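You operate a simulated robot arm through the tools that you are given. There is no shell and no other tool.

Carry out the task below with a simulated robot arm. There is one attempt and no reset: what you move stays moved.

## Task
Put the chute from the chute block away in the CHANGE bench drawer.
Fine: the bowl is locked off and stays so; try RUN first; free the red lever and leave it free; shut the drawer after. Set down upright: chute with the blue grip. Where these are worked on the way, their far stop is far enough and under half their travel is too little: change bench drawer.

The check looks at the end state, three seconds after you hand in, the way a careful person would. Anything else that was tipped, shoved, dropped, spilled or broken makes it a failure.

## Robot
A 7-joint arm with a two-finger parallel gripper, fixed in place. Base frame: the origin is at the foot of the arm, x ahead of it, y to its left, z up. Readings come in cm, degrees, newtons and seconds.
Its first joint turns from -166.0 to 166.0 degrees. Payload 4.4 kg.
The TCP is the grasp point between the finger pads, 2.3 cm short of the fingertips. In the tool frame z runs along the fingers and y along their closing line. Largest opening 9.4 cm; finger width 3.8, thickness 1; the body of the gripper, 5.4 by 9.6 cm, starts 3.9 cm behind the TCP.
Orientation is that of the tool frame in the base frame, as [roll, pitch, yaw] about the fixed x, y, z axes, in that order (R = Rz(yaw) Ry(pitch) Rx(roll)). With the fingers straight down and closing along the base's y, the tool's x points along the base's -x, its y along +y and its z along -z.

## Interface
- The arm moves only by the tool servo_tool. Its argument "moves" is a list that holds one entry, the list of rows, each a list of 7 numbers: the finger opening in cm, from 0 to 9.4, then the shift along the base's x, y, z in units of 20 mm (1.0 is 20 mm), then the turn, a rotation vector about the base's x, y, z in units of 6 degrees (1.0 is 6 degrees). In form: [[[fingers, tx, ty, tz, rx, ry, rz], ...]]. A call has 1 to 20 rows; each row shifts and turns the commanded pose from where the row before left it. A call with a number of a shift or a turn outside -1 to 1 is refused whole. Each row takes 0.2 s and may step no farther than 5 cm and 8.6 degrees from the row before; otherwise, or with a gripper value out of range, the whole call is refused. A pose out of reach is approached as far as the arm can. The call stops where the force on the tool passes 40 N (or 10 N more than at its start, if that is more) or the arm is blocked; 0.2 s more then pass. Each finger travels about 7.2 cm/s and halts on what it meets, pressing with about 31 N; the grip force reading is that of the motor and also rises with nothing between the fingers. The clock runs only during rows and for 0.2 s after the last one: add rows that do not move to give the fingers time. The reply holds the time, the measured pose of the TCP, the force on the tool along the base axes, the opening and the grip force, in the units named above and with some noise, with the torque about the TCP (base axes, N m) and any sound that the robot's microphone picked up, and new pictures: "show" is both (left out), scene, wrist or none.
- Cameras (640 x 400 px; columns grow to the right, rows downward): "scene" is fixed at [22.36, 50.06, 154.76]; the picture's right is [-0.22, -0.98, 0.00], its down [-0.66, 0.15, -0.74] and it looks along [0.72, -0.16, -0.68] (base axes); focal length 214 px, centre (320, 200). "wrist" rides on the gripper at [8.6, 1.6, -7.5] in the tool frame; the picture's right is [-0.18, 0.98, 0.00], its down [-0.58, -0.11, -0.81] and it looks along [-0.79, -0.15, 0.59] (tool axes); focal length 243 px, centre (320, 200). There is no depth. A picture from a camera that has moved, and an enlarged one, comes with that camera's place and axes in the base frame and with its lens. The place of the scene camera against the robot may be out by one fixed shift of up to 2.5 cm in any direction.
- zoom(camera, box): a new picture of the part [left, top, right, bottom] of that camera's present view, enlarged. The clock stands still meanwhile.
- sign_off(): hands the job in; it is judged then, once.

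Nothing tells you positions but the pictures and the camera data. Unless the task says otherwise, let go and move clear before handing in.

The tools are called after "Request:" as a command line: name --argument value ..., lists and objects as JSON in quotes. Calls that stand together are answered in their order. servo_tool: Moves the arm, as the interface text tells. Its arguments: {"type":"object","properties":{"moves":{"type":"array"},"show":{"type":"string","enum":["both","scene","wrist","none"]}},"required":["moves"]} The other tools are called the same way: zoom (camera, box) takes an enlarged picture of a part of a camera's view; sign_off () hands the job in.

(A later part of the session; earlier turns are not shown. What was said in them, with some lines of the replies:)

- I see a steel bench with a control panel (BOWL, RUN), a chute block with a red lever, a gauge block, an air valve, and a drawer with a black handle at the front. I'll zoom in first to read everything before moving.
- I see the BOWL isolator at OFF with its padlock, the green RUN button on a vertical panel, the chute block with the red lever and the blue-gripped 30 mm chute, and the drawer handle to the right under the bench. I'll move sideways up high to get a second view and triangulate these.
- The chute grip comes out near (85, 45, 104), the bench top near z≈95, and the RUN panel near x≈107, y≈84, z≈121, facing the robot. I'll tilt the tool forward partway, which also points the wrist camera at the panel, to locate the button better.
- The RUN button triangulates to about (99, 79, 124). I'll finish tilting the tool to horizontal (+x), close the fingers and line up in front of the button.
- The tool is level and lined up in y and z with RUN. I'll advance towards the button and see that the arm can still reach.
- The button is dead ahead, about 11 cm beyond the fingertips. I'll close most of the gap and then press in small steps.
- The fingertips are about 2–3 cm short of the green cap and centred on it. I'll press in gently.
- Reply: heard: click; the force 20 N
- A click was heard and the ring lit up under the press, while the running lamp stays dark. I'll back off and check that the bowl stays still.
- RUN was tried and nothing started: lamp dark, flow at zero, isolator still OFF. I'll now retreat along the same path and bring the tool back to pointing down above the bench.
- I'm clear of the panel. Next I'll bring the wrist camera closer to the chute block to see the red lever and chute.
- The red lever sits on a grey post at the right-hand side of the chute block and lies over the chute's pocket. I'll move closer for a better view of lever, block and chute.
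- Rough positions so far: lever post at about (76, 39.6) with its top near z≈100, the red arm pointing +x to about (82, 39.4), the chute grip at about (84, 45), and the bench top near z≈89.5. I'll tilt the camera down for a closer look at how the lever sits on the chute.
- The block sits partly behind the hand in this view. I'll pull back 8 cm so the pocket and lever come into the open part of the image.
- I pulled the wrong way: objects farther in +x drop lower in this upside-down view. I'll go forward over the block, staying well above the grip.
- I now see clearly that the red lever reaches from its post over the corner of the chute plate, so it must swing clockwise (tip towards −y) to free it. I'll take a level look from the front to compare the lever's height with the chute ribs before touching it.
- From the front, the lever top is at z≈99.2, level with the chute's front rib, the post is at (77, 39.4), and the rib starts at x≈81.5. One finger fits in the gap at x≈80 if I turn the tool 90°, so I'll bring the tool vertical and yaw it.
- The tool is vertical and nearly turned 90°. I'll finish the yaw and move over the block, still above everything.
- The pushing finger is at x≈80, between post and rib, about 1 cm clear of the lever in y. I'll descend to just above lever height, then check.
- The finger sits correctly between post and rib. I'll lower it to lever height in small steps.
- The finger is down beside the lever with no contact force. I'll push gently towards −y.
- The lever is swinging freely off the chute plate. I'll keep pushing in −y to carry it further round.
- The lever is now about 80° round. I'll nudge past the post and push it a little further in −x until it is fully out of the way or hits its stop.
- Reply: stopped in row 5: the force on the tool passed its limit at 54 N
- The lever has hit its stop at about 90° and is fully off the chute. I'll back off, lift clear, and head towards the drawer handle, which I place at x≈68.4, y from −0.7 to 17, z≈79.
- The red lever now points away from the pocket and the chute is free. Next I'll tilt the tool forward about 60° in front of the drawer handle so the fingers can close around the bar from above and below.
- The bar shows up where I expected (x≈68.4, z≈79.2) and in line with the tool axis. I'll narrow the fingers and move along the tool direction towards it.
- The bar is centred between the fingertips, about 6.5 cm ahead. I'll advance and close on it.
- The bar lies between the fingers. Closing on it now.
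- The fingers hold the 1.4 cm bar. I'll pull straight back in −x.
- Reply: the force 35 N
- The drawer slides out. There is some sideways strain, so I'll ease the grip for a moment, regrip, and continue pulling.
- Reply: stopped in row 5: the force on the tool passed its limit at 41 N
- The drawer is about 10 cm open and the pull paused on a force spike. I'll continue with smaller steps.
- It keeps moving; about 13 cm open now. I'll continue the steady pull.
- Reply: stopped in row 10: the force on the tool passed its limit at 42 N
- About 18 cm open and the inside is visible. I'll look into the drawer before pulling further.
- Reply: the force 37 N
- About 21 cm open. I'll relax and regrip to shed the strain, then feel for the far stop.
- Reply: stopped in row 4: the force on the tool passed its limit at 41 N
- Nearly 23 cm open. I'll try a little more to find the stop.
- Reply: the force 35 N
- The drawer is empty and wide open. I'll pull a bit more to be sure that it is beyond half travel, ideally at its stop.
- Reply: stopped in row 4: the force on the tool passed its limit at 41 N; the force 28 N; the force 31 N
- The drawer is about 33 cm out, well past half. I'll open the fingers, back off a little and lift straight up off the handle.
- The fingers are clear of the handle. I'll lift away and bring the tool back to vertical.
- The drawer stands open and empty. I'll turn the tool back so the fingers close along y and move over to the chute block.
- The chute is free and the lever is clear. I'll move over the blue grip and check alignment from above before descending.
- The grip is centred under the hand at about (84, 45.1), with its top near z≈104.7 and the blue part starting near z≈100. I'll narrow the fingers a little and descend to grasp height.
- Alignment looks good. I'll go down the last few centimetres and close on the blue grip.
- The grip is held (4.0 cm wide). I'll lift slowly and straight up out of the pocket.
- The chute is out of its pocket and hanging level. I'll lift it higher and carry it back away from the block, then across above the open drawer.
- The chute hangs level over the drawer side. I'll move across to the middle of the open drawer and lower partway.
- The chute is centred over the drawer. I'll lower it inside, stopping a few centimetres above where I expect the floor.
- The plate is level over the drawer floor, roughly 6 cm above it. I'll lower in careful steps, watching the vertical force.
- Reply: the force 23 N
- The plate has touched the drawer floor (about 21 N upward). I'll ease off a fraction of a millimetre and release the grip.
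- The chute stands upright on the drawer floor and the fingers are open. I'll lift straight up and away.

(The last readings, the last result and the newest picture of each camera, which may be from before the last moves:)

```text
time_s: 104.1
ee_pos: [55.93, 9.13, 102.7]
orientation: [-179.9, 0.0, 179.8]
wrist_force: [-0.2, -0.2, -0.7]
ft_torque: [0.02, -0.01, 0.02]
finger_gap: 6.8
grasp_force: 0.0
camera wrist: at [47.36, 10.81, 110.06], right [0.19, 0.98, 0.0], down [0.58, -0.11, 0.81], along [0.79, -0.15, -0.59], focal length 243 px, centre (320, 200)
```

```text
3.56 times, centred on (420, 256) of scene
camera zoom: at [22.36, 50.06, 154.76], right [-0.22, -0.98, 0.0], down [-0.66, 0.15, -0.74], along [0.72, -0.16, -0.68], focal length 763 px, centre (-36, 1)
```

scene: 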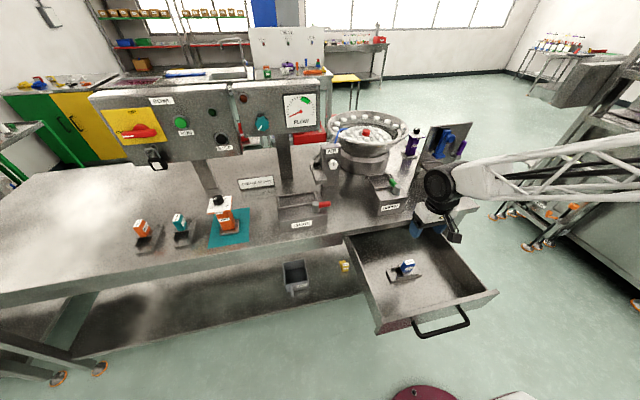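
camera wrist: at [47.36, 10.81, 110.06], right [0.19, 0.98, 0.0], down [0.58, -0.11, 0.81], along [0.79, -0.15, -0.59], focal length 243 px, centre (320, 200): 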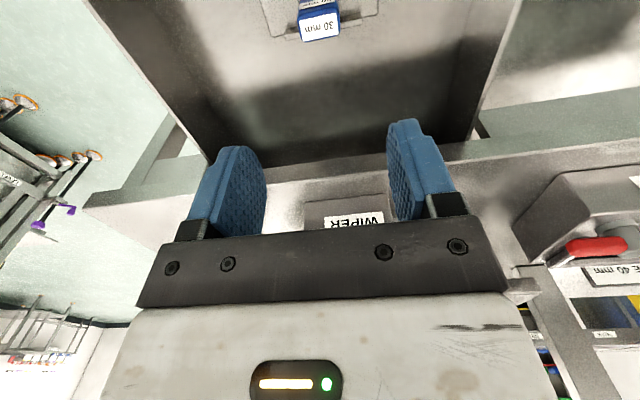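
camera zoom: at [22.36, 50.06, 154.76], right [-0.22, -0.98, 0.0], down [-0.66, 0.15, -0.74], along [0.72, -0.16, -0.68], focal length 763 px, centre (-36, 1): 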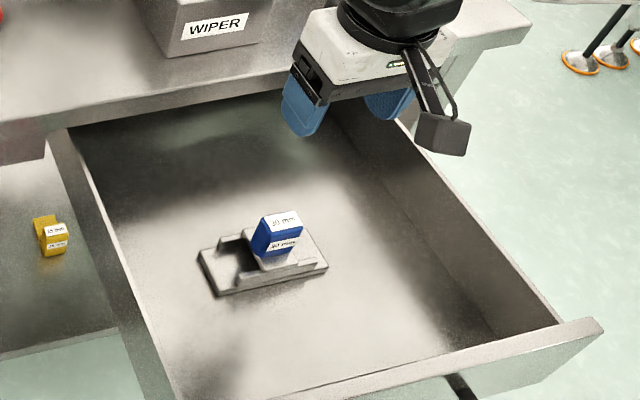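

The chute stands in the drawer, blue grip up, and the lever is still free. Now I'll close the fingers and go round in front of the handle to push the drawer shut.

Request:
servo_tool --moves '[[[0, -1, 0, 0, 0, 0, 0], [0, -1, 0, 0, 0, 0, 0], [0, -1, 0, 0, 0, 0, 0], [0, -1, 0, 0, 0, 0, 0], [0, -1, 0, 0, 0, 0, 0], [0, -1, 0, 0, 0, 0, 0], [0, -1, 0, 0, 0, 0, 0], [0, -1, 0, 0, 0, 0, 0], [0, -1, 0, 0, 0, 0, 0], [0, -1, 0, 0, 0, 0, 0], [0, -1, 0, 0, 0, 0, 0], [0, -1, -0.2, 0, 0, 0, 0], [0, -1, -0.2, 0, 0, 0, 0], [0, 0, 0, 0, 0, 0, 0]]]'

Request:
zoom --camera "scene" --box '[340, 220, 540, 345]'

```text
time_s: 107.1
ee_pos: [30.16, 8.4, 102.89]
orientation: [-180.0, 0.1, 179.8]
wrist_force: [-0.3, -0.5, 0.2]
ft_torque: [0.03, 0.01, 0.0]
finger_gap: 0.0
grasp_force: 31.0
camera wrist: at [21.52, 10.02, 110.28], right [0.19, 0.98, 0.0], down [0.58, -0.11, 0.81], along [0.79, -0.15, -0.59], focal length 243 px, centre (320, 200)
```

scene: 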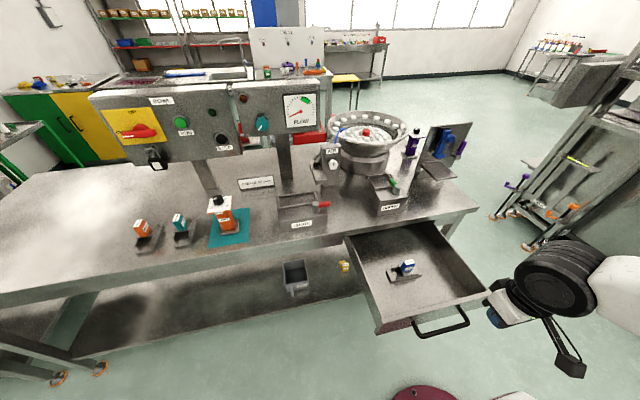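
wrist: 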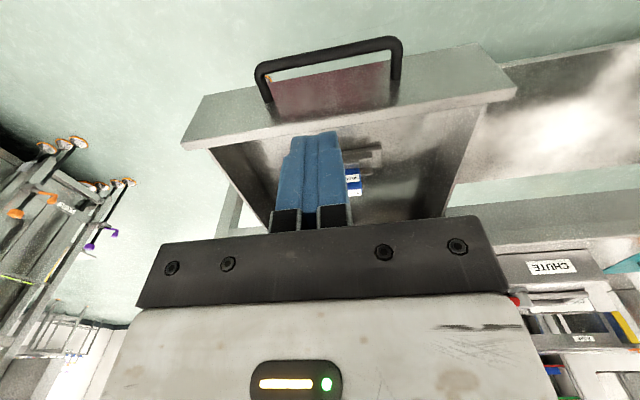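

```text
3.20 times, centred on (440, 282) of scene
camera zoom: at [22.36, 50.06, 154.76], right [-0.22, -0.98, 0.0], down [-0.66, 0.15, -0.74], along [0.72, -0.16, -0.68], focal length 686 px, centre (-64, -64)
```

zoom: 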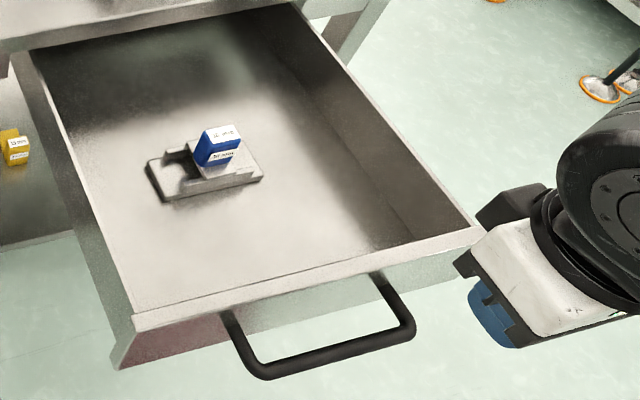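

The wrist camera shows the handle bar just ahead and below. I'll lower the closed fingers in front of it.

Request:
servo_tool --moves '[[[0, -0.25, 0, -1, 0, 0, 0], [0, 0, 0, -1, 0, 0, 0], [0, 0, 0, -1, 0, 0, 0], [0, 0, 0, -1, 0, 0, 0], [0, 0, 0, -1, 0, 0, 0], [0, 0, 0, -1, 0, 0, 0], [0, 0, 0, -1, 0, 0, 0], [0, 0, 0, -1, 0, 0, 0], [0, 0, 0, 0, 0, 0, 0]]]'

Request:
zoom --camera "scene" --box '[380, 260, 540, 360]'

```text
time_s: 109.1
ee_pos: [29.65, 8.22, 86.84]
orientation: [180.0, 0.0, 179.8]
wrist_force: [-0.3, 0.2, 0.0]
ft_torque: [-0.02, 0.01, 0.01]
finger_gap: 0.01
grasp_force: 30.8
camera wrist: at [21.0, 9.9, 94.31], right [0.19, 0.98, 0.0], down [0.58, -0.11, 0.81], along [0.79, -0.15, -0.59], focal length 243 px, centre (320, 200)
```

scene: 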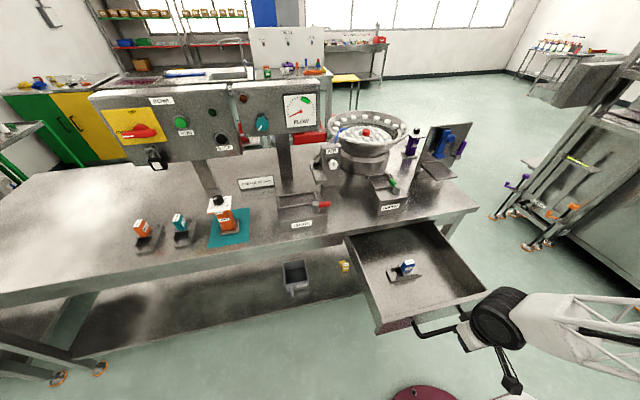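
wrist: 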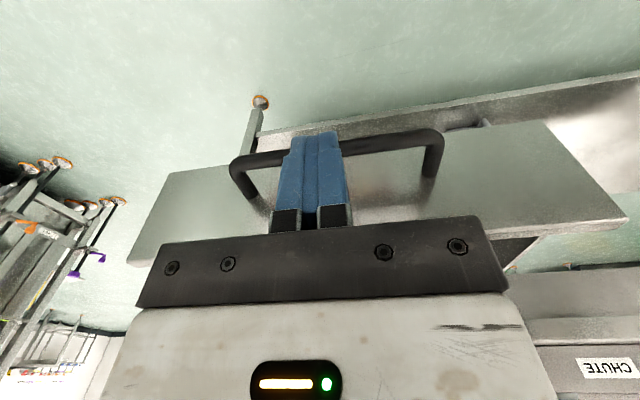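

```text
4.00 times, centred on (460, 310) of scene
camera zoom: at [22.36, 50.06, 154.76], right [-0.22, -0.98, 0.0], down [-0.66, 0.15, -0.74], along [0.72, -0.16, -0.68], focal length 858 px, centre (-240, -240)
```

zoom: 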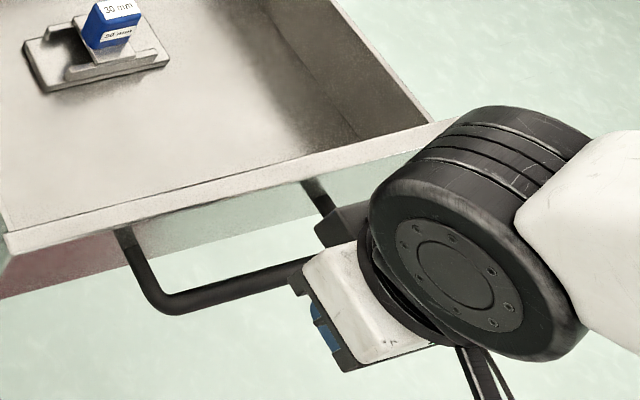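

The fingers are coming down in front of the bar. I'll lower to bar height.

Request:
servo_tool --moves '[[[0, 0, 0, -1, 0, 0, 0], [0, 0, 0, -1, 0, 0, 0], [0, 0, 0, -1, 0, 0, 0], [0, 0, 0, -0.75, 0, 0, 0], [0, 0, 0, 0, 0, 0, 0]]]'

Request:
zoom --camera "scene" --box '[380, 260, 540, 360]'

Request:
zoom --camera "wrist" --box '[160, 60, 480, 260]'

```text
time_s: 110.3
ee_pos: [29.37, 8.21, 79.27]
orientation: [180.0, 0.0, 179.8]
wrist_force: [0.5, -0.4, -0.1]
ft_torque: [-0.01, 0.01, 0.0]
finger_gap: 0.01
grasp_force: 31.0
camera wrist: at [20.79, 9.98, 86.63], right [0.19, 0.98, 0.0], down [0.58, -0.11, 0.81], along [0.79, -0.15, -0.59], focal length 243 px, centre (320, 200)
```

scene: 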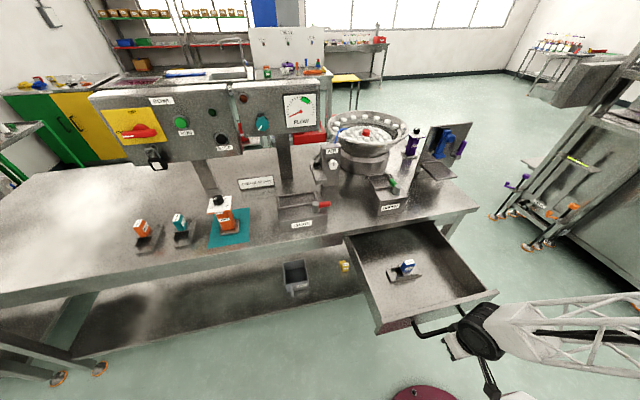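
wrist: 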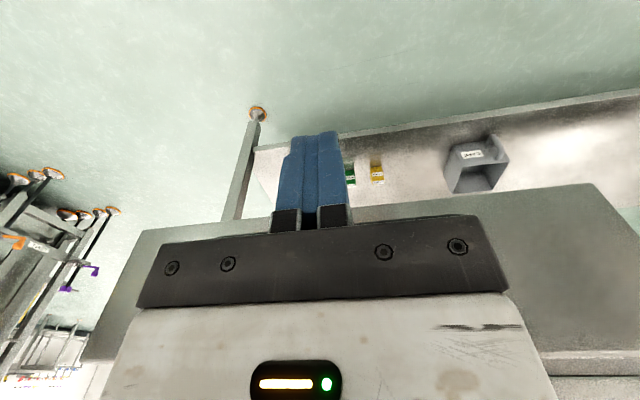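

```text
4.00 times, centred on (460, 310) of scene
camera zoom: at [22.36, 50.06, 154.76], right [-0.22, -0.98, 0.0], down [-0.66, 0.15, -0.74], along [0.72, -0.16, -0.68], focal length 858 px, centre (-240, -240)
```

zoom: 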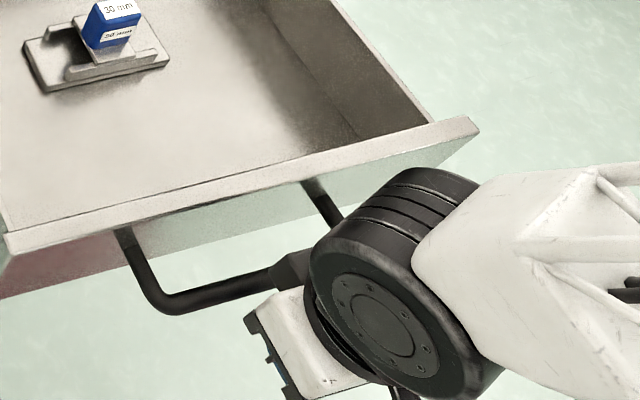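

```text
2.00 times, centred on (320, 160) of wrist
camera zoom: at [20.79, 9.98, 86.63], right [0.19, 0.98, 0.0], down [0.58, -0.11, 0.81], along [0.79, -0.15, -0.59], focal length 485 px, centre (320, 280)
```

zoom: 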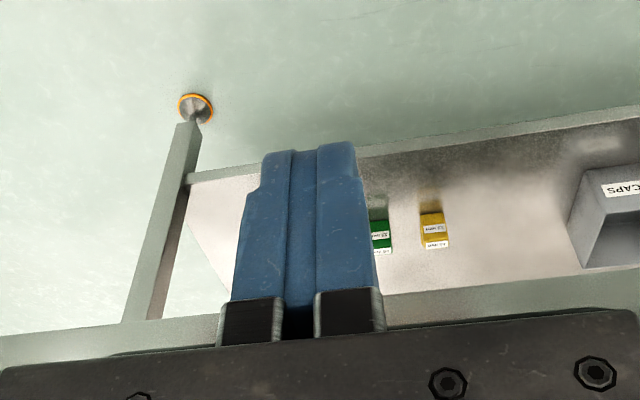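

The fingers are at bar height, about 3 cm in front of it. I'll push gently towards the bench.

Request:
servo_tool --moves '[[[0, 0.3, 0, 0, 0, 0, 0], [0, 0.3, 0, 0, 0, 0, 0], [0, 0.3, 0, 0, 0, 0, 0], [0, 0.2, 0, 0, 0, 0, 0], [0, 0.15, 0, 0, 0, 0, 0], [0, 0.15, 0, 0, 0, 0, 0], [0, 0.15, 0, 0, 0, 0, 0], [0, 0.2, 0, 0, 0, 0, 0], [0, 0.2, 0, 0, 0, 0, 0], [0, 0.2, 0, 0, 0, 0, 0], [0, 0, 0, 0, 0, 0, 0]]]' --show "scene"

Request:
zoom --camera "scene" --box '[340, 220, 540, 345]'

```text
time_s: 112.7
ee_pos: [33.79, 8.25, 79.25]
orientation: [-180.0, 0.1, 179.9]
wrist_force: [-2.4, -0.6, -0.5]
ft_torque: [0.01, 0.02, 0.05]
finger_gap: 0.02
grasp_force: 31.3
```

scene: 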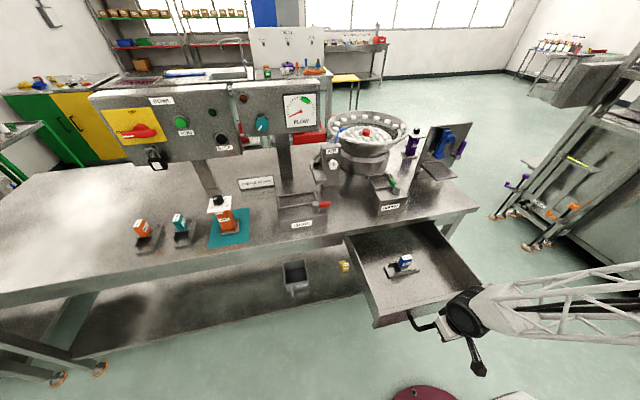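

```text
3.20 times, centred on (440, 282) of scene
camera zoom: at [22.36, 50.06, 154.76], right [-0.22, -0.98, 0.0], down [-0.66, 0.15, -0.74], along [0.72, -0.16, -0.68], focal length 686 px, centre (-64, -64)
```

zoom: 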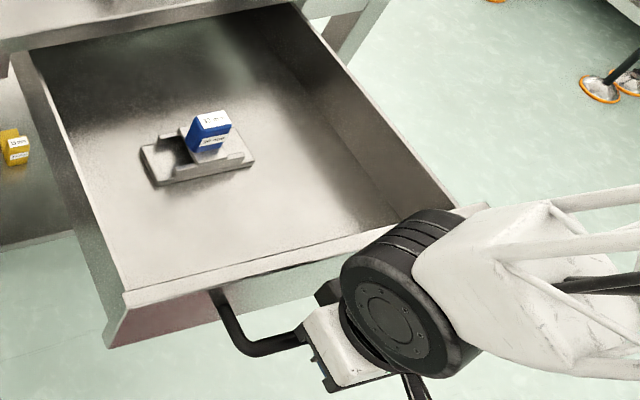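

The drawer is sliding in smoothly with only a couple of newtons, and the chute rides along upright. I'll keep pushing.

Request:
servo_tool --moves '[[[0, 0.2, 0, 0, 0, 0, 0], [0, 0.3, 0, 0, 0, 0, 0], [0, 0.35, 0, 0, 0, 0, 0], [0, 0.35, 0, 0, 0, 0, 0], [0, 0.35, 0, 0, 0, 0, 0], [0, 0.35, 0, 0, 0, 0, 0], [0, 0.35, 0, 0, 0, 0, 0], [0, 0.35, 0, 0, 0, 0, 0], [0, 0.35, 0, 0, 0, 0, 0], [0, 0.35, 0, 0, 0, 0, 0], [0, 0.35, 0, 0, 0, 0, 0], [0, 0.35, 0, 0, 0, 0, 0], [0, 0.35, 0, 0, 0, 0, 0], [0, 0.35, 0, 0, 0, 0, 0], [0, 0.35, 0, 0, 0, 0, 0], [0, 0.35, 0, 0, 0, 0, 0], [0, 0.3, 0, 0, 0, 0, 0], [0, 0.2, 0, 0, 0, 0, 0], [0, 0.1, 0, 0, 0, 0, 0], [0, 0, 0, 0, 0, 0, 0]]]' --show "scene"

Request:
zoom --camera "scene" --box '[330, 200, 530, 325]'

```text
time_s: 116.9
ee_pos: [45.69, 8.41, 79.34]
orientation: [-180.0, 0.0, 179.8]
wrist_force: [-1.9, 0.8, -1.3]
ft_torque: [-0.03, 0.01, 0.05]
finger_gap: 0.01
grasp_force: 31.1
```

scene: 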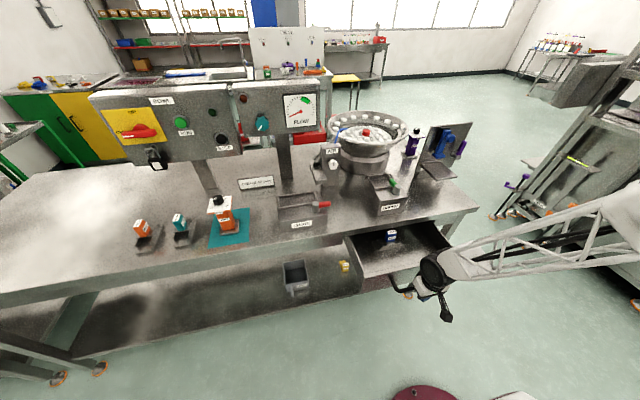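

```text
3.20 times, centred on (430, 262) of scene
camera zoom: at [22.36, 50.06, 154.76], right [-0.22, -0.98, 0.0], down [-0.66, 0.15, -0.74], along [0.72, -0.16, -0.68], focal length 686 px, centre (-32, 0)
```

zoom: 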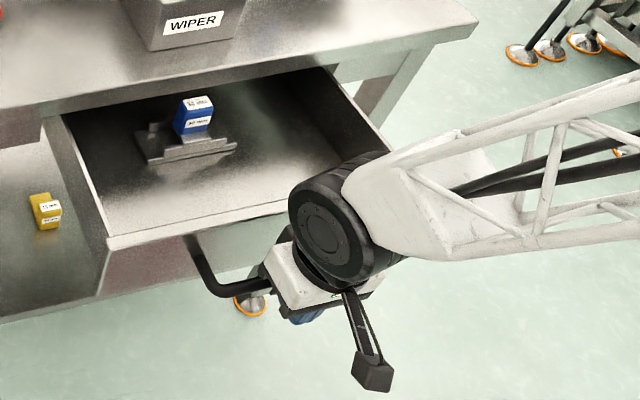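

About 20 cm remain. To keep the hand clear of the bench lip at the end, I'll back off, tilt the tool to horizontal, and finish pushing with the fingertips on the bar.

Request:
servo_tool --moves '[[[0, -0.5, 0, 0, 0, 0, 0], [0, -1, 0, 0, 0, 0, 0], [0, -0.7, 0, 0, 0, 0, 0], [0, 0, 0, 0, 0, -1, 0], [0, 0, 0, 0, 0, -1, 0], [0, 0, 0, 0, 0, -1, 0], [0, 0, 0, 0, 0, -1, 0], [0, 0, 0, 0, 0, -1, 0], [0, 0, 0, 0, 0, -1, 0], [0, 0, 0, 0, 0, -1, 0], [0, 0, 0, 0, 0, -1, 0], [0, 0, 0, 0, 0, -1, 0], [0, 0, 0, 0, 0, -1, 0], [0, 0, 0, 0, 0, -1, 0], [0, 0, 0, 0, 0, -1, 0], [0, 0, 0, 0, 0, 0, 0]]]'

Request:
zoom --camera "wrist" --box '[160, 0, 480, 200]'

```text
time_s: 120.3
ee_pos: [41.32, 8.39, 79.35]
orientation: [179.1, 72.1, 179.2]
wrist_force: [0.0, 0.4, 0.7]
ft_torque: [-0.01, 0.0, 0.02]
finger_gap: 0.01
grasp_force: 30.6
camera wrist: at [31.6, 9.99, 73.35], right [0.06, 0.98, 0.18], down [-0.59, -0.11, 0.8], along [0.81, -0.15, 0.57], focal length 243 px, centre (320, 200)
```

scene: 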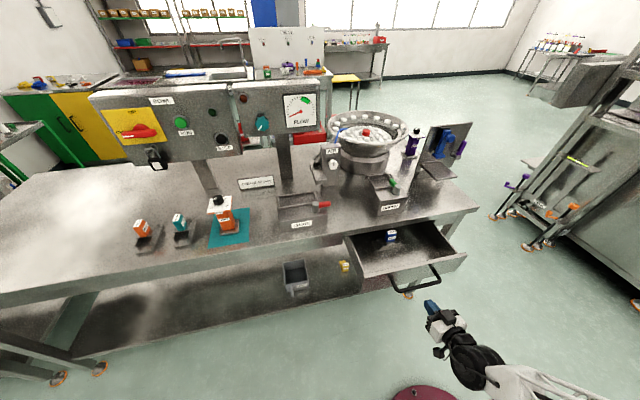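
wrist: 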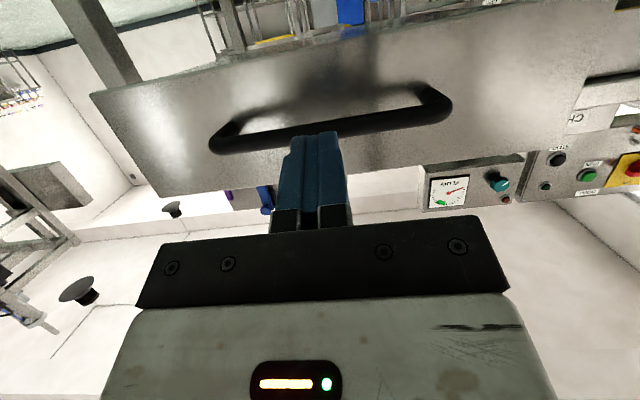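

```text
2.00 times, centred on (320, 100) of wrist
camera zoom: at [31.6, 9.99, 73.35], right [0.06, 0.98, 0.18], down [-0.59, -0.11, 0.8], along [0.81, -0.15, 0.57], focal length 485 px, centre (320, 400)
```

zoom: 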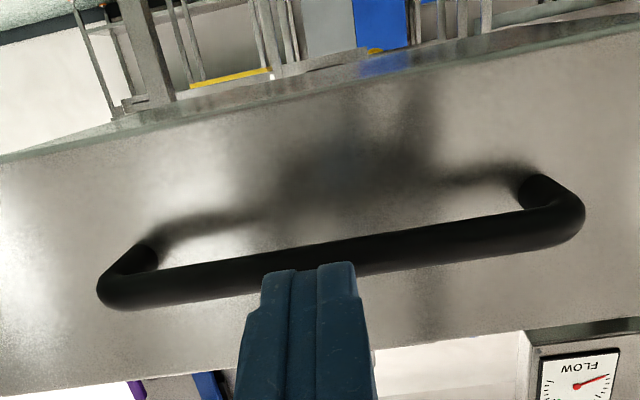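

The fingertips face the centre of the bar squarely. I'll advance, make contact gently and push on.

Request:
servo_tool --moves '[[[0, 0.4, 0, 0.2, 0, 0, 0], [0, 0.4, 0, 0, 0, 0, 0], [0, 0.4, 0, 0, 0, 0, 0], [0, 0.3, 0, 0, 0, 0, 0], [0, 0.15, 0, 0, 0, 0, 0], [0, 0.15, 0, 0, 0, 0, 0], [0, 0.15, 0, 0, 0, 0, 0], [0, 0.2, 0, 0, 0, 0, 0], [0, 0.3, 0, 0, 0, 0, 0], [0, 0.3, 0, 0, 0, 0, 0], [0, 0.3, 0, 0, 0, 0, 0], [0, 0.3, 0, 0, 0, 0, 0], [0, 0.3, 0, 0, 0, 0, 0], [0, 0.3, 0, 0, 0, 0, 0], [0, 0.2, 0, 0, 0, 0, 0], [0, 0, 0, 0, 0, 0, 0]]]'

Request:
zoom --camera "scene" --box '[330, 200, 490, 300]'

Request:
zoom --camera "wrist" --box '[160, 0, 480, 200]'

```text
time_s: 123.7
ee_pos: [49.55, 8.37, 79.9]
orientation: [179.3, 72.0, 179.3]
wrist_force: [-1.9, 0.2, 0.1]
ft_torque: [0.0, 0.0, -0.01]
finger_gap: 0.0
grasp_force: 31.2
camera wrist: at [39.92, 10.0, 73.91], right [0.06, 0.98, 0.18], down [-0.59, -0.11, 0.8], along [0.81, -0.15, 0.57], focal length 243 px, centre (320, 200)
```

scene: 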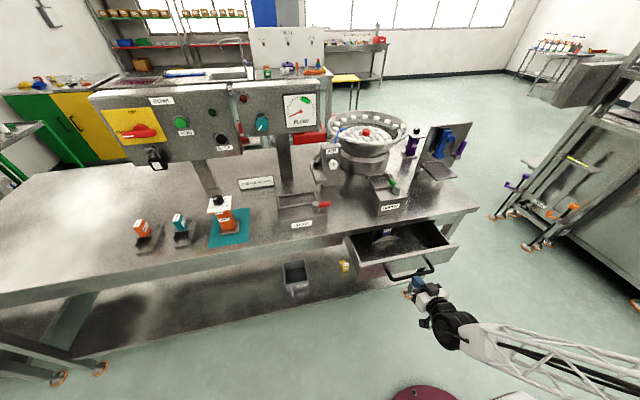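
wrist: 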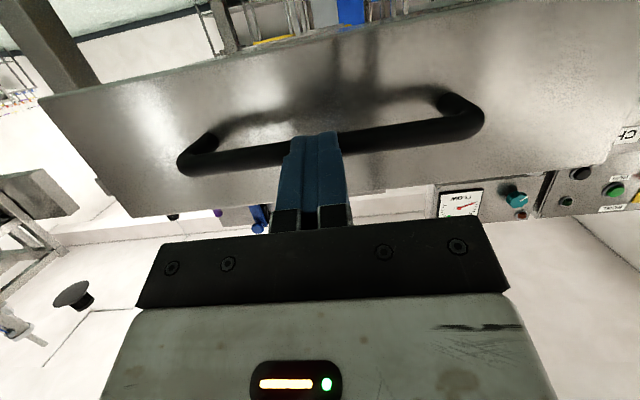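

```text
4.00 times, centred on (410, 250) of scene
camera zoom: at [22.36, 50.06, 154.76], right [-0.22, -0.98, 0.0], down [-0.66, 0.15, -0.74], along [0.72, -0.16, -0.68], focal length 858 px, centre (-40, 0)
```

zoom: 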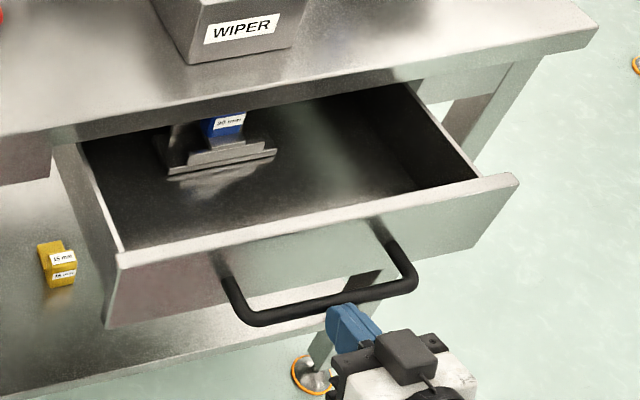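

```text
2.00 times, centred on (320, 100) of wrist
camera zoom: at [39.92, 10.0, 73.91], right [0.06, 0.98, 0.18], down [-0.59, -0.11, 0.8], along [0.81, -0.15, 0.57], focal length 485 px, centre (320, 400)
```

zoom: 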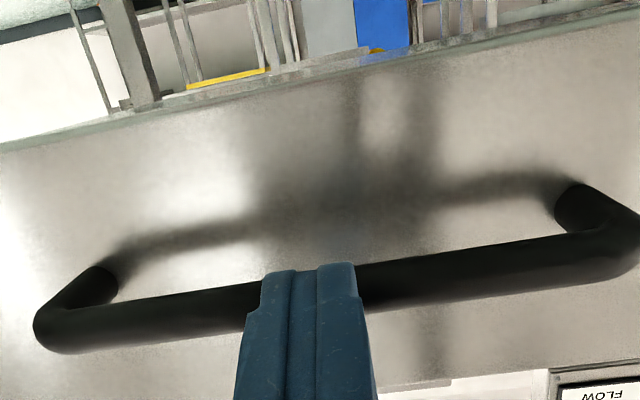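

The chute passes under the bench lip without any resistance. I'll keep pushing.

Request:
servo_tool --moves '[[[0, 0.2, 0, 0, 0, 0, 0], [0, 0.3, 0, 0, 0, 0, 0], [0, 0.3, 0, 0, 0, 0, 0], [0, 0.3, 0, 0, 0, 0, 0], [0, 0.3, 0, 0, 0, 0, 0], [0, 0.3, 0, 0, 0, 0, 0], [0, 0.3, 0, 0, 0, 0, 0], [0, 0.3, 0, 0, 0, 0, 0], [0, 0.3, 0, 0, 0, 0, 0], [0, 0.3, 0, 0, 0, 0, 0], [0, 0.3, 0, 0, 0, 0, 0], [0, 0.3, 0, 0, 0, 0, 0], [0, 0.3, 0, 0, 0, 0, 0], [0, 0.3, 0, 0, 0, 0, 0], [0, 0.3, 0, 0, 0, 0, 0], [0, 0.3, 0, 0, 0, 0, 0], [0, 0.2, 0, 0, 0, 0, 0], [0, 0, 0, 0, 0, 0, 0]]]'

Request:
zoom --camera "scene" --box '[330, 200, 490, 300]'

```text
time_s: 127.5
ee_pos: [59.58, 8.4, 79.65]
orientation: [179.3, 72.0, 179.3]
wrist_force: [-1.4, 0.7, -0.8]
ft_torque: [0.0, 0.03, -0.03]
finger_gap: 0.0
grasp_force: 31.1
camera wrist: at [49.76, 9.93, 73.71], right [0.06, 0.98, 0.18], down [-0.59, -0.11, 0.8], along [0.81, -0.15, 0.57], focal length 243 px, centre (320, 200)
```

scene: 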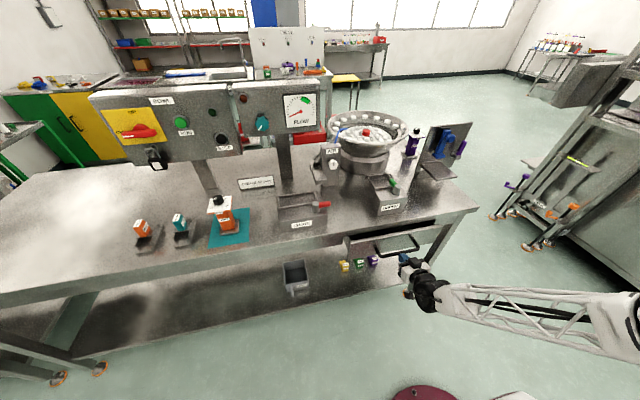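
wrist: 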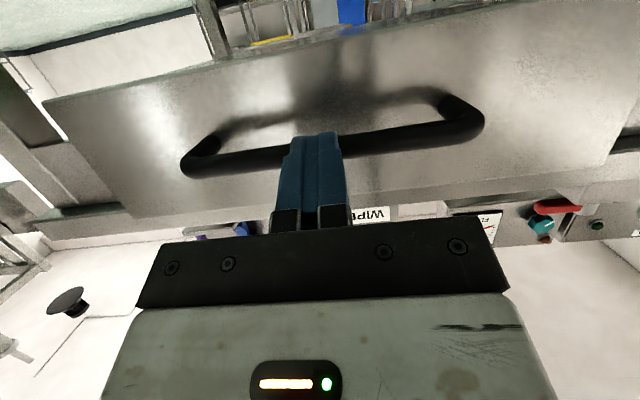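

```text
4.00 times, centred on (410, 250) of scene
camera zoom: at [22.36, 50.06, 154.76], right [-0.22, -0.98, 0.0], down [-0.66, 0.15, -0.74], along [0.72, -0.16, -0.68], focal length 858 px, centre (-40, 0)
```

zoom: 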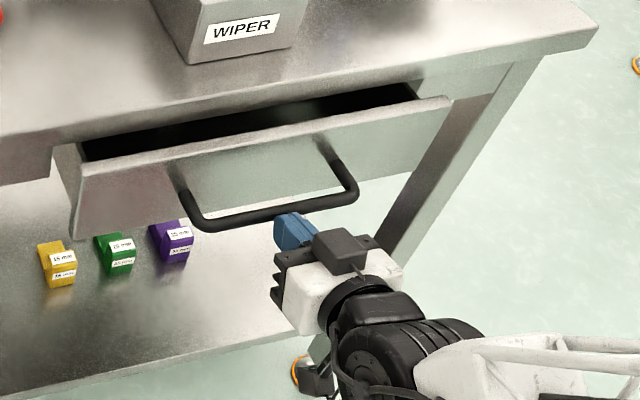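

About 6 cm left. I'll continue, slowing down near the end until the drawer seats.

Request:
servo_tool --moves '[[[0, 0.2, 0, 0, 0, 0, 0], [0, 0.3, 0, 0, 0, 0, 0], [0, 0.3, 0, 0, 0, 0, 0], [0, 0.3, 0, 0, 0, 0, 0], [0, 0.3, 0, 0, 0, 0, 0], [0, 0.3, 0, 0, 0, 0, 0], [0, 0.3, 0, 0, 0, 0, 0], [0, 0.2, 0, 0, 0, 0, 0], [0, 0.15, 0, 0, 0, 0, 0], [0, 0.1, 0, 0, 0, 0, 0], [0, 0.1, 0, 0, 0, 0, 0], [0, 0, 0, 0, 0, 0, 0]]]'

Request:
zoom --camera "scene" --box '[330, 200, 490, 300]'

```text
time_s: 130.1
ee_pos: [64.5, 8.23, 79.73]
orientation: [179.4, 72.0, 179.3]
wrist_force: [0.5, -0.4, 0.9]
ft_torque: [-0.01, -0.02, 0.04]
finger_gap: 0.02
grasp_force: 31.2
camera wrist: at [54.83, 9.99, 73.75], right [0.06, 0.98, 0.18], down [-0.59, -0.11, 0.8], along [0.81, -0.15, 0.57], focal length 243 px, centre (320, 200)
```

scene: 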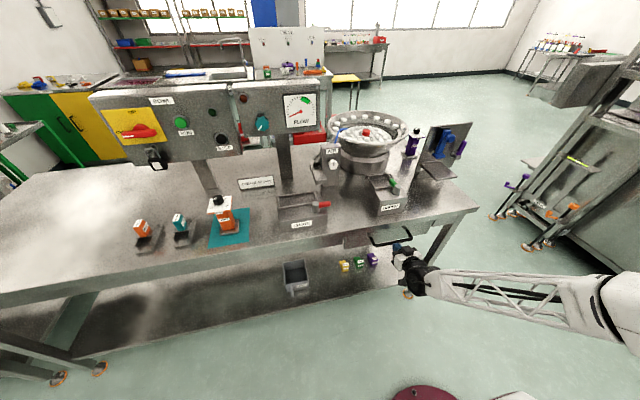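
wrist: 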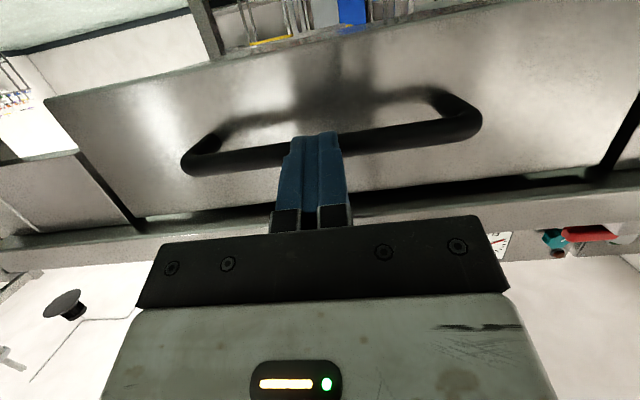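

```text
4.00 times, centred on (410, 250) of scene
camera zoom: at [22.36, 50.06, 154.76], right [-0.22, -0.98, 0.0], down [-0.66, 0.15, -0.74], along [0.72, -0.16, -0.68], focal length 858 px, centre (-40, 0)
```

zoom: 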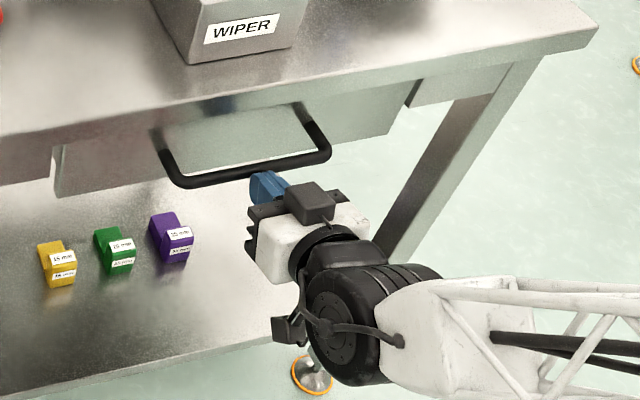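

Request:
servo_tool --moves '[[[0, 0.1, 0, 0, 0, 0, 0], [0, 0.1, 0, 0, 0, 0, 0], [0, 0.1, 0, 0, 0, 0, 0], [0, 0.1, 0, 0, 0, 0, 0], [0, 0, 0, 0, 0, 0, 0]]]' --show "none"

```text
time_s: 130.6
ee_pos: [64.91, 8.33, 79.7]
orientation: [179.5, 72.0, 179.5]
wrist_force: [-25.0, 0.3, 12.9]
ft_torque: [-0.09, -0.29, 0.06]
finger_gap: 0.0
grasp_force: 30.3
stopped in row 2: the force on the tool passed its limit at 51 N (the readings are from after the stop); the commanded pose is now the measured one
```

The push met a firm stop at the same handle position as when the drawer was originally shut. I'll back off and compare with the first pictures.

Request:
servo_tool --moves '[[[0, -0.3, 0, 0, 0, 0, 0], [0, -1, 0, 0, 0, 0, 0], [0, -1, 0, 0, 0, 0, 0], [0, -1, 0, 0, 0, 0, 0], [0, -1, 0, 0, 0, 0, 0], [0, -1, 0, 0, 0, 0, 0], [0, 0, 0, 0, 0, 0, 0]]]'

Request:
zoom --camera "scene" --box '[320, 190, 460, 277]'

Request:
zoom --camera "wrist" --box '[0, 0, 640, 260]'

```text
time_s: 132.2
ee_pos: [54.37, 8.26, 79.54]
orientation: [179.4, 72.0, 179.4]
wrist_force: [0.1, 0.9, -0.2]
ft_torque: [0.02, 0.02, 0.01]
finger_gap: 0.01
grasp_force: 31.1
camera wrist: at [44.71, 9.97, 73.67], right [0.06, 0.98, 0.18], down [-0.59, -0.11, 0.8], along [0.81, -0.15, 0.57], focal length 243 px, centre (320, 200)
```

scene: 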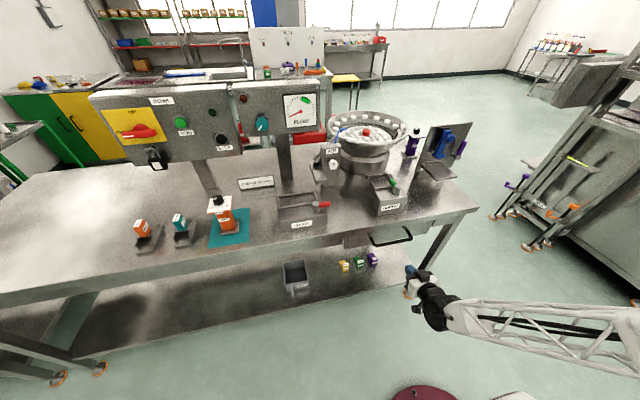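
wrist: 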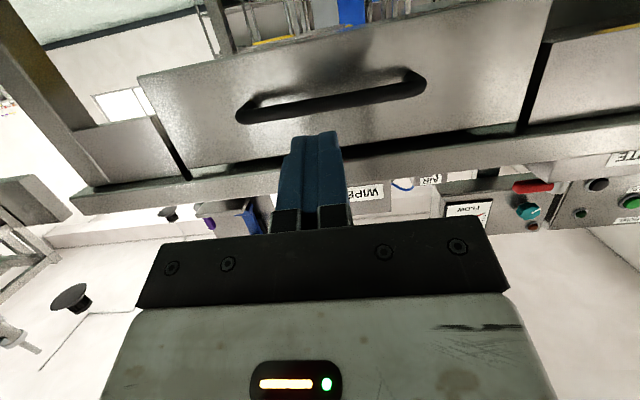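

```text
4.57 times, centred on (390, 234) of scene
camera zoom: at [22.36, 50.06, 154.76], right [-0.22, -0.98, 0.0], down [-0.66, 0.15, -0.74], along [0.72, -0.16, -0.68], focal length 980 px, centre (0, 47)
```

zoom: 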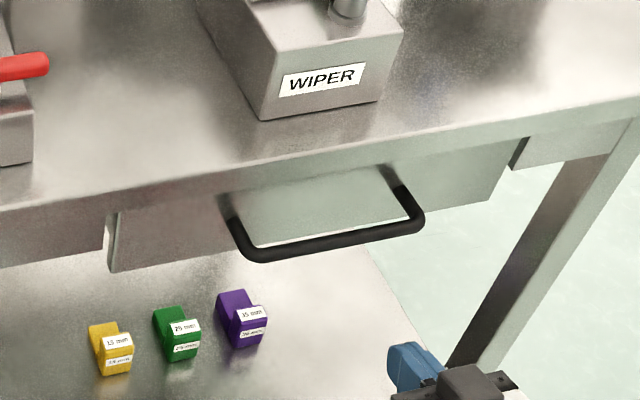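

```text
1.00 times, centred on (320, 130) of wrist (not enlarged: the box is as wide or as high as the picture)
camera zoom: at [44.71, 9.97, 73.67], right [0.06, 0.98, 0.18], down [-0.59, -0.11, 0.8], along [0.81, -0.15, 0.57], focal length 243 px, centre (320, 270)
```

zoom: 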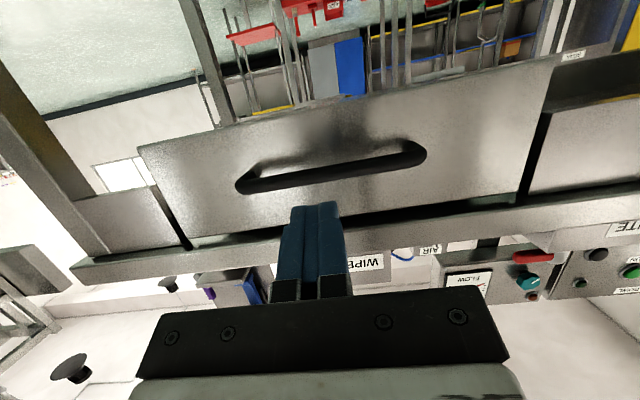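

The drawer looks exactly as it did when shut at the start. I'll lift the arm clear, return the tool to vertical and inspect everything one last time.

Request:
servo_tool --moves '[[[0, -0.3, 0, 1, 0, 0, 0], [0, -0.3, 0, 1, 0, 1, 0], [0, -0.3, 0, 1, 0, 1, 0], [0, -0.3, 0, 1, 0, 1, 0], [0, -0.3, 0, 1, 0, 1, 0], [0, 0, 0, 1, 0, 1, 0], [0, 0, 0, 1, 0, 1, 0], [0, 0, 0, 1, 0, 1, 0], [0, 0, 0, 1, 0, 1, 0], [0, 0, 0, 1, 0, 1, 0], [0, 0, 0, 1, 0, 1, 0], [0, 0, 0, 1, 0, 1, 0], [4, 0, 0, 1, 0, 1, 0], [4, 0, 0, 1, 0, 0, 0], [4, 0, 0, 1, 0, 0, 0], [4, 0, 0, 1, 0, 0, 0], [4, 0, 0, 1, 0, 0, 0], [4, 0, 0, 1, 0, 0, 0], [4, 0, 0, 1, 0, 0, 0], [4, 0, 0, 0, 0, 0, 0]]]'

Request:
zoom --camera "scene" --box '[80, 70, 280, 195]'

Request:
zoom --camera "scene" --box '[240, 150, 440, 275]'

Request:
zoom --camera "scene" --box '[120, 180, 280, 280]'

```text
time_s: 136.4
ee_pos: [51.4, 8.44, 115.67]
orientation: [178.8, 5.8, 179.8]
wrist_force: [-0.2, 0.1, -0.4]
ft_torque: [-0.04, -0.02, 0.0]
finger_gap: 3.98
grasp_force: 0.1
out of reach, approached as far as the arm can: row 8, 9
camera wrist: at [42.04, 9.93, 122.24], right [0.18, 0.98, 0.04], down [0.5, -0.13, 0.86], along [0.85, -0.14, -0.51], focal length 243 px, centre (320, 200)
```

scene: 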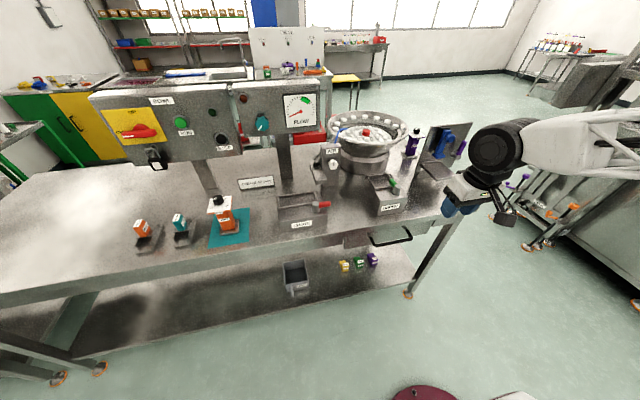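
wrist: 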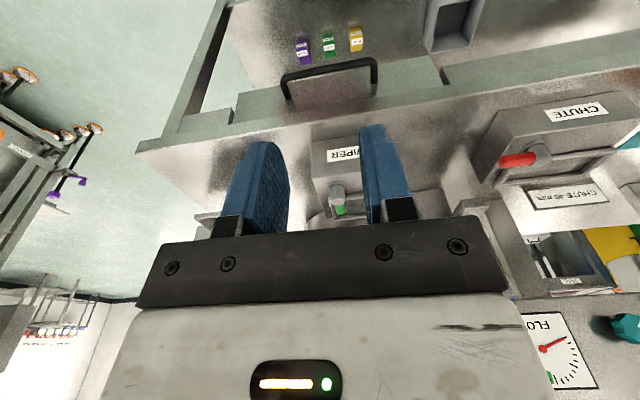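

```text
3.20 times, centred on (180, 132) of scene
camera zoom: at [22.36, 50.06, 154.76], right [-0.22, -0.98, 0.0], down [-0.66, 0.15, -0.74], along [0.72, -0.16, -0.68], focal length 686 px, centre (768, 416)
```

zoom: 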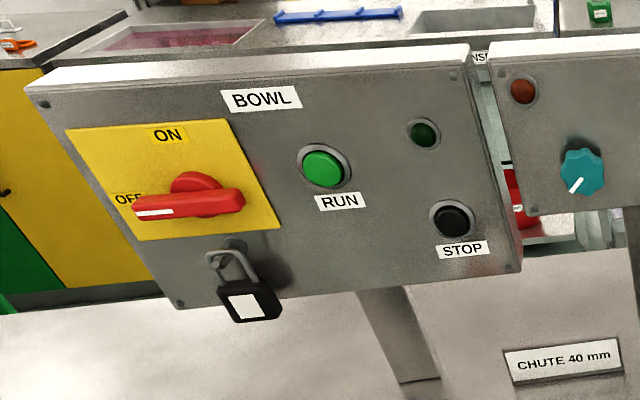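

```text
3.20 times, centred on (340, 212) of scene
camera zoom: at [22.36, 50.06, 154.76], right [-0.22, -0.98, 0.0], down [-0.66, 0.15, -0.74], along [0.72, -0.16, -0.68], focal length 686 px, centre (256, 160)
```

zoom: 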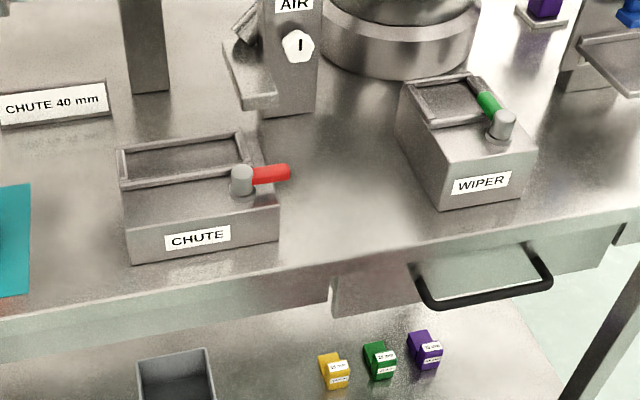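

```text
4.00 times, centred on (200, 230) of scene
camera zoom: at [22.36, 50.06, 154.76], right [-0.22, -0.98, 0.0], down [-0.66, 0.15, -0.74], along [0.72, -0.16, -0.68], focal length 858 px, centre (800, 80)
```

zoom: 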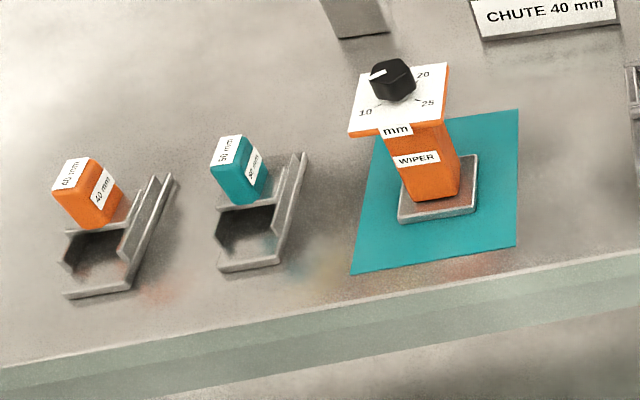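

Everything checks out:
- **Isolator:** still OFF and padlocked. RUN was tried and nothing started.
- **Lever and chute:** the red lever is free and the chute block is empty. The chute stands upright in the drawer.
- **Drawer and arm:** the drawer is shut, nothing else has moved, and the arm is clear and empty-handed.

I'm handing in now.

Request:
sign_off

```text
The job is handed in.
```

The job is handed in: the 30 mm chute is in the bench drawer, standing upright with its blue grip on top, and the drawer is shut. No result has come back from the check yet.

- **RUN:** I pressed it first. The button clicked and its ring lit while pressed, but the bowl did not start, and the running lamp stayed dark. The isolator is still OFF and padlocked.
- **Red lever:** I swung it about 90° to its stop, off the chute, and left it there.
- **Drawer:** I opened it about 33 cm without reaching its far stop, which I judged well past half its travel. To shut it, I pushed until it met a firm stop, and it looks as it did at the start. I saw no CHANGE label on the drawer; it is the only one I saw on this bench.
- **Everything else:** In the last pictures nothing else appears to have moved, and the arm is clear and empty. I did not see the chute again once the drawer shut, but it rode in upright until it passed under the bench edge.
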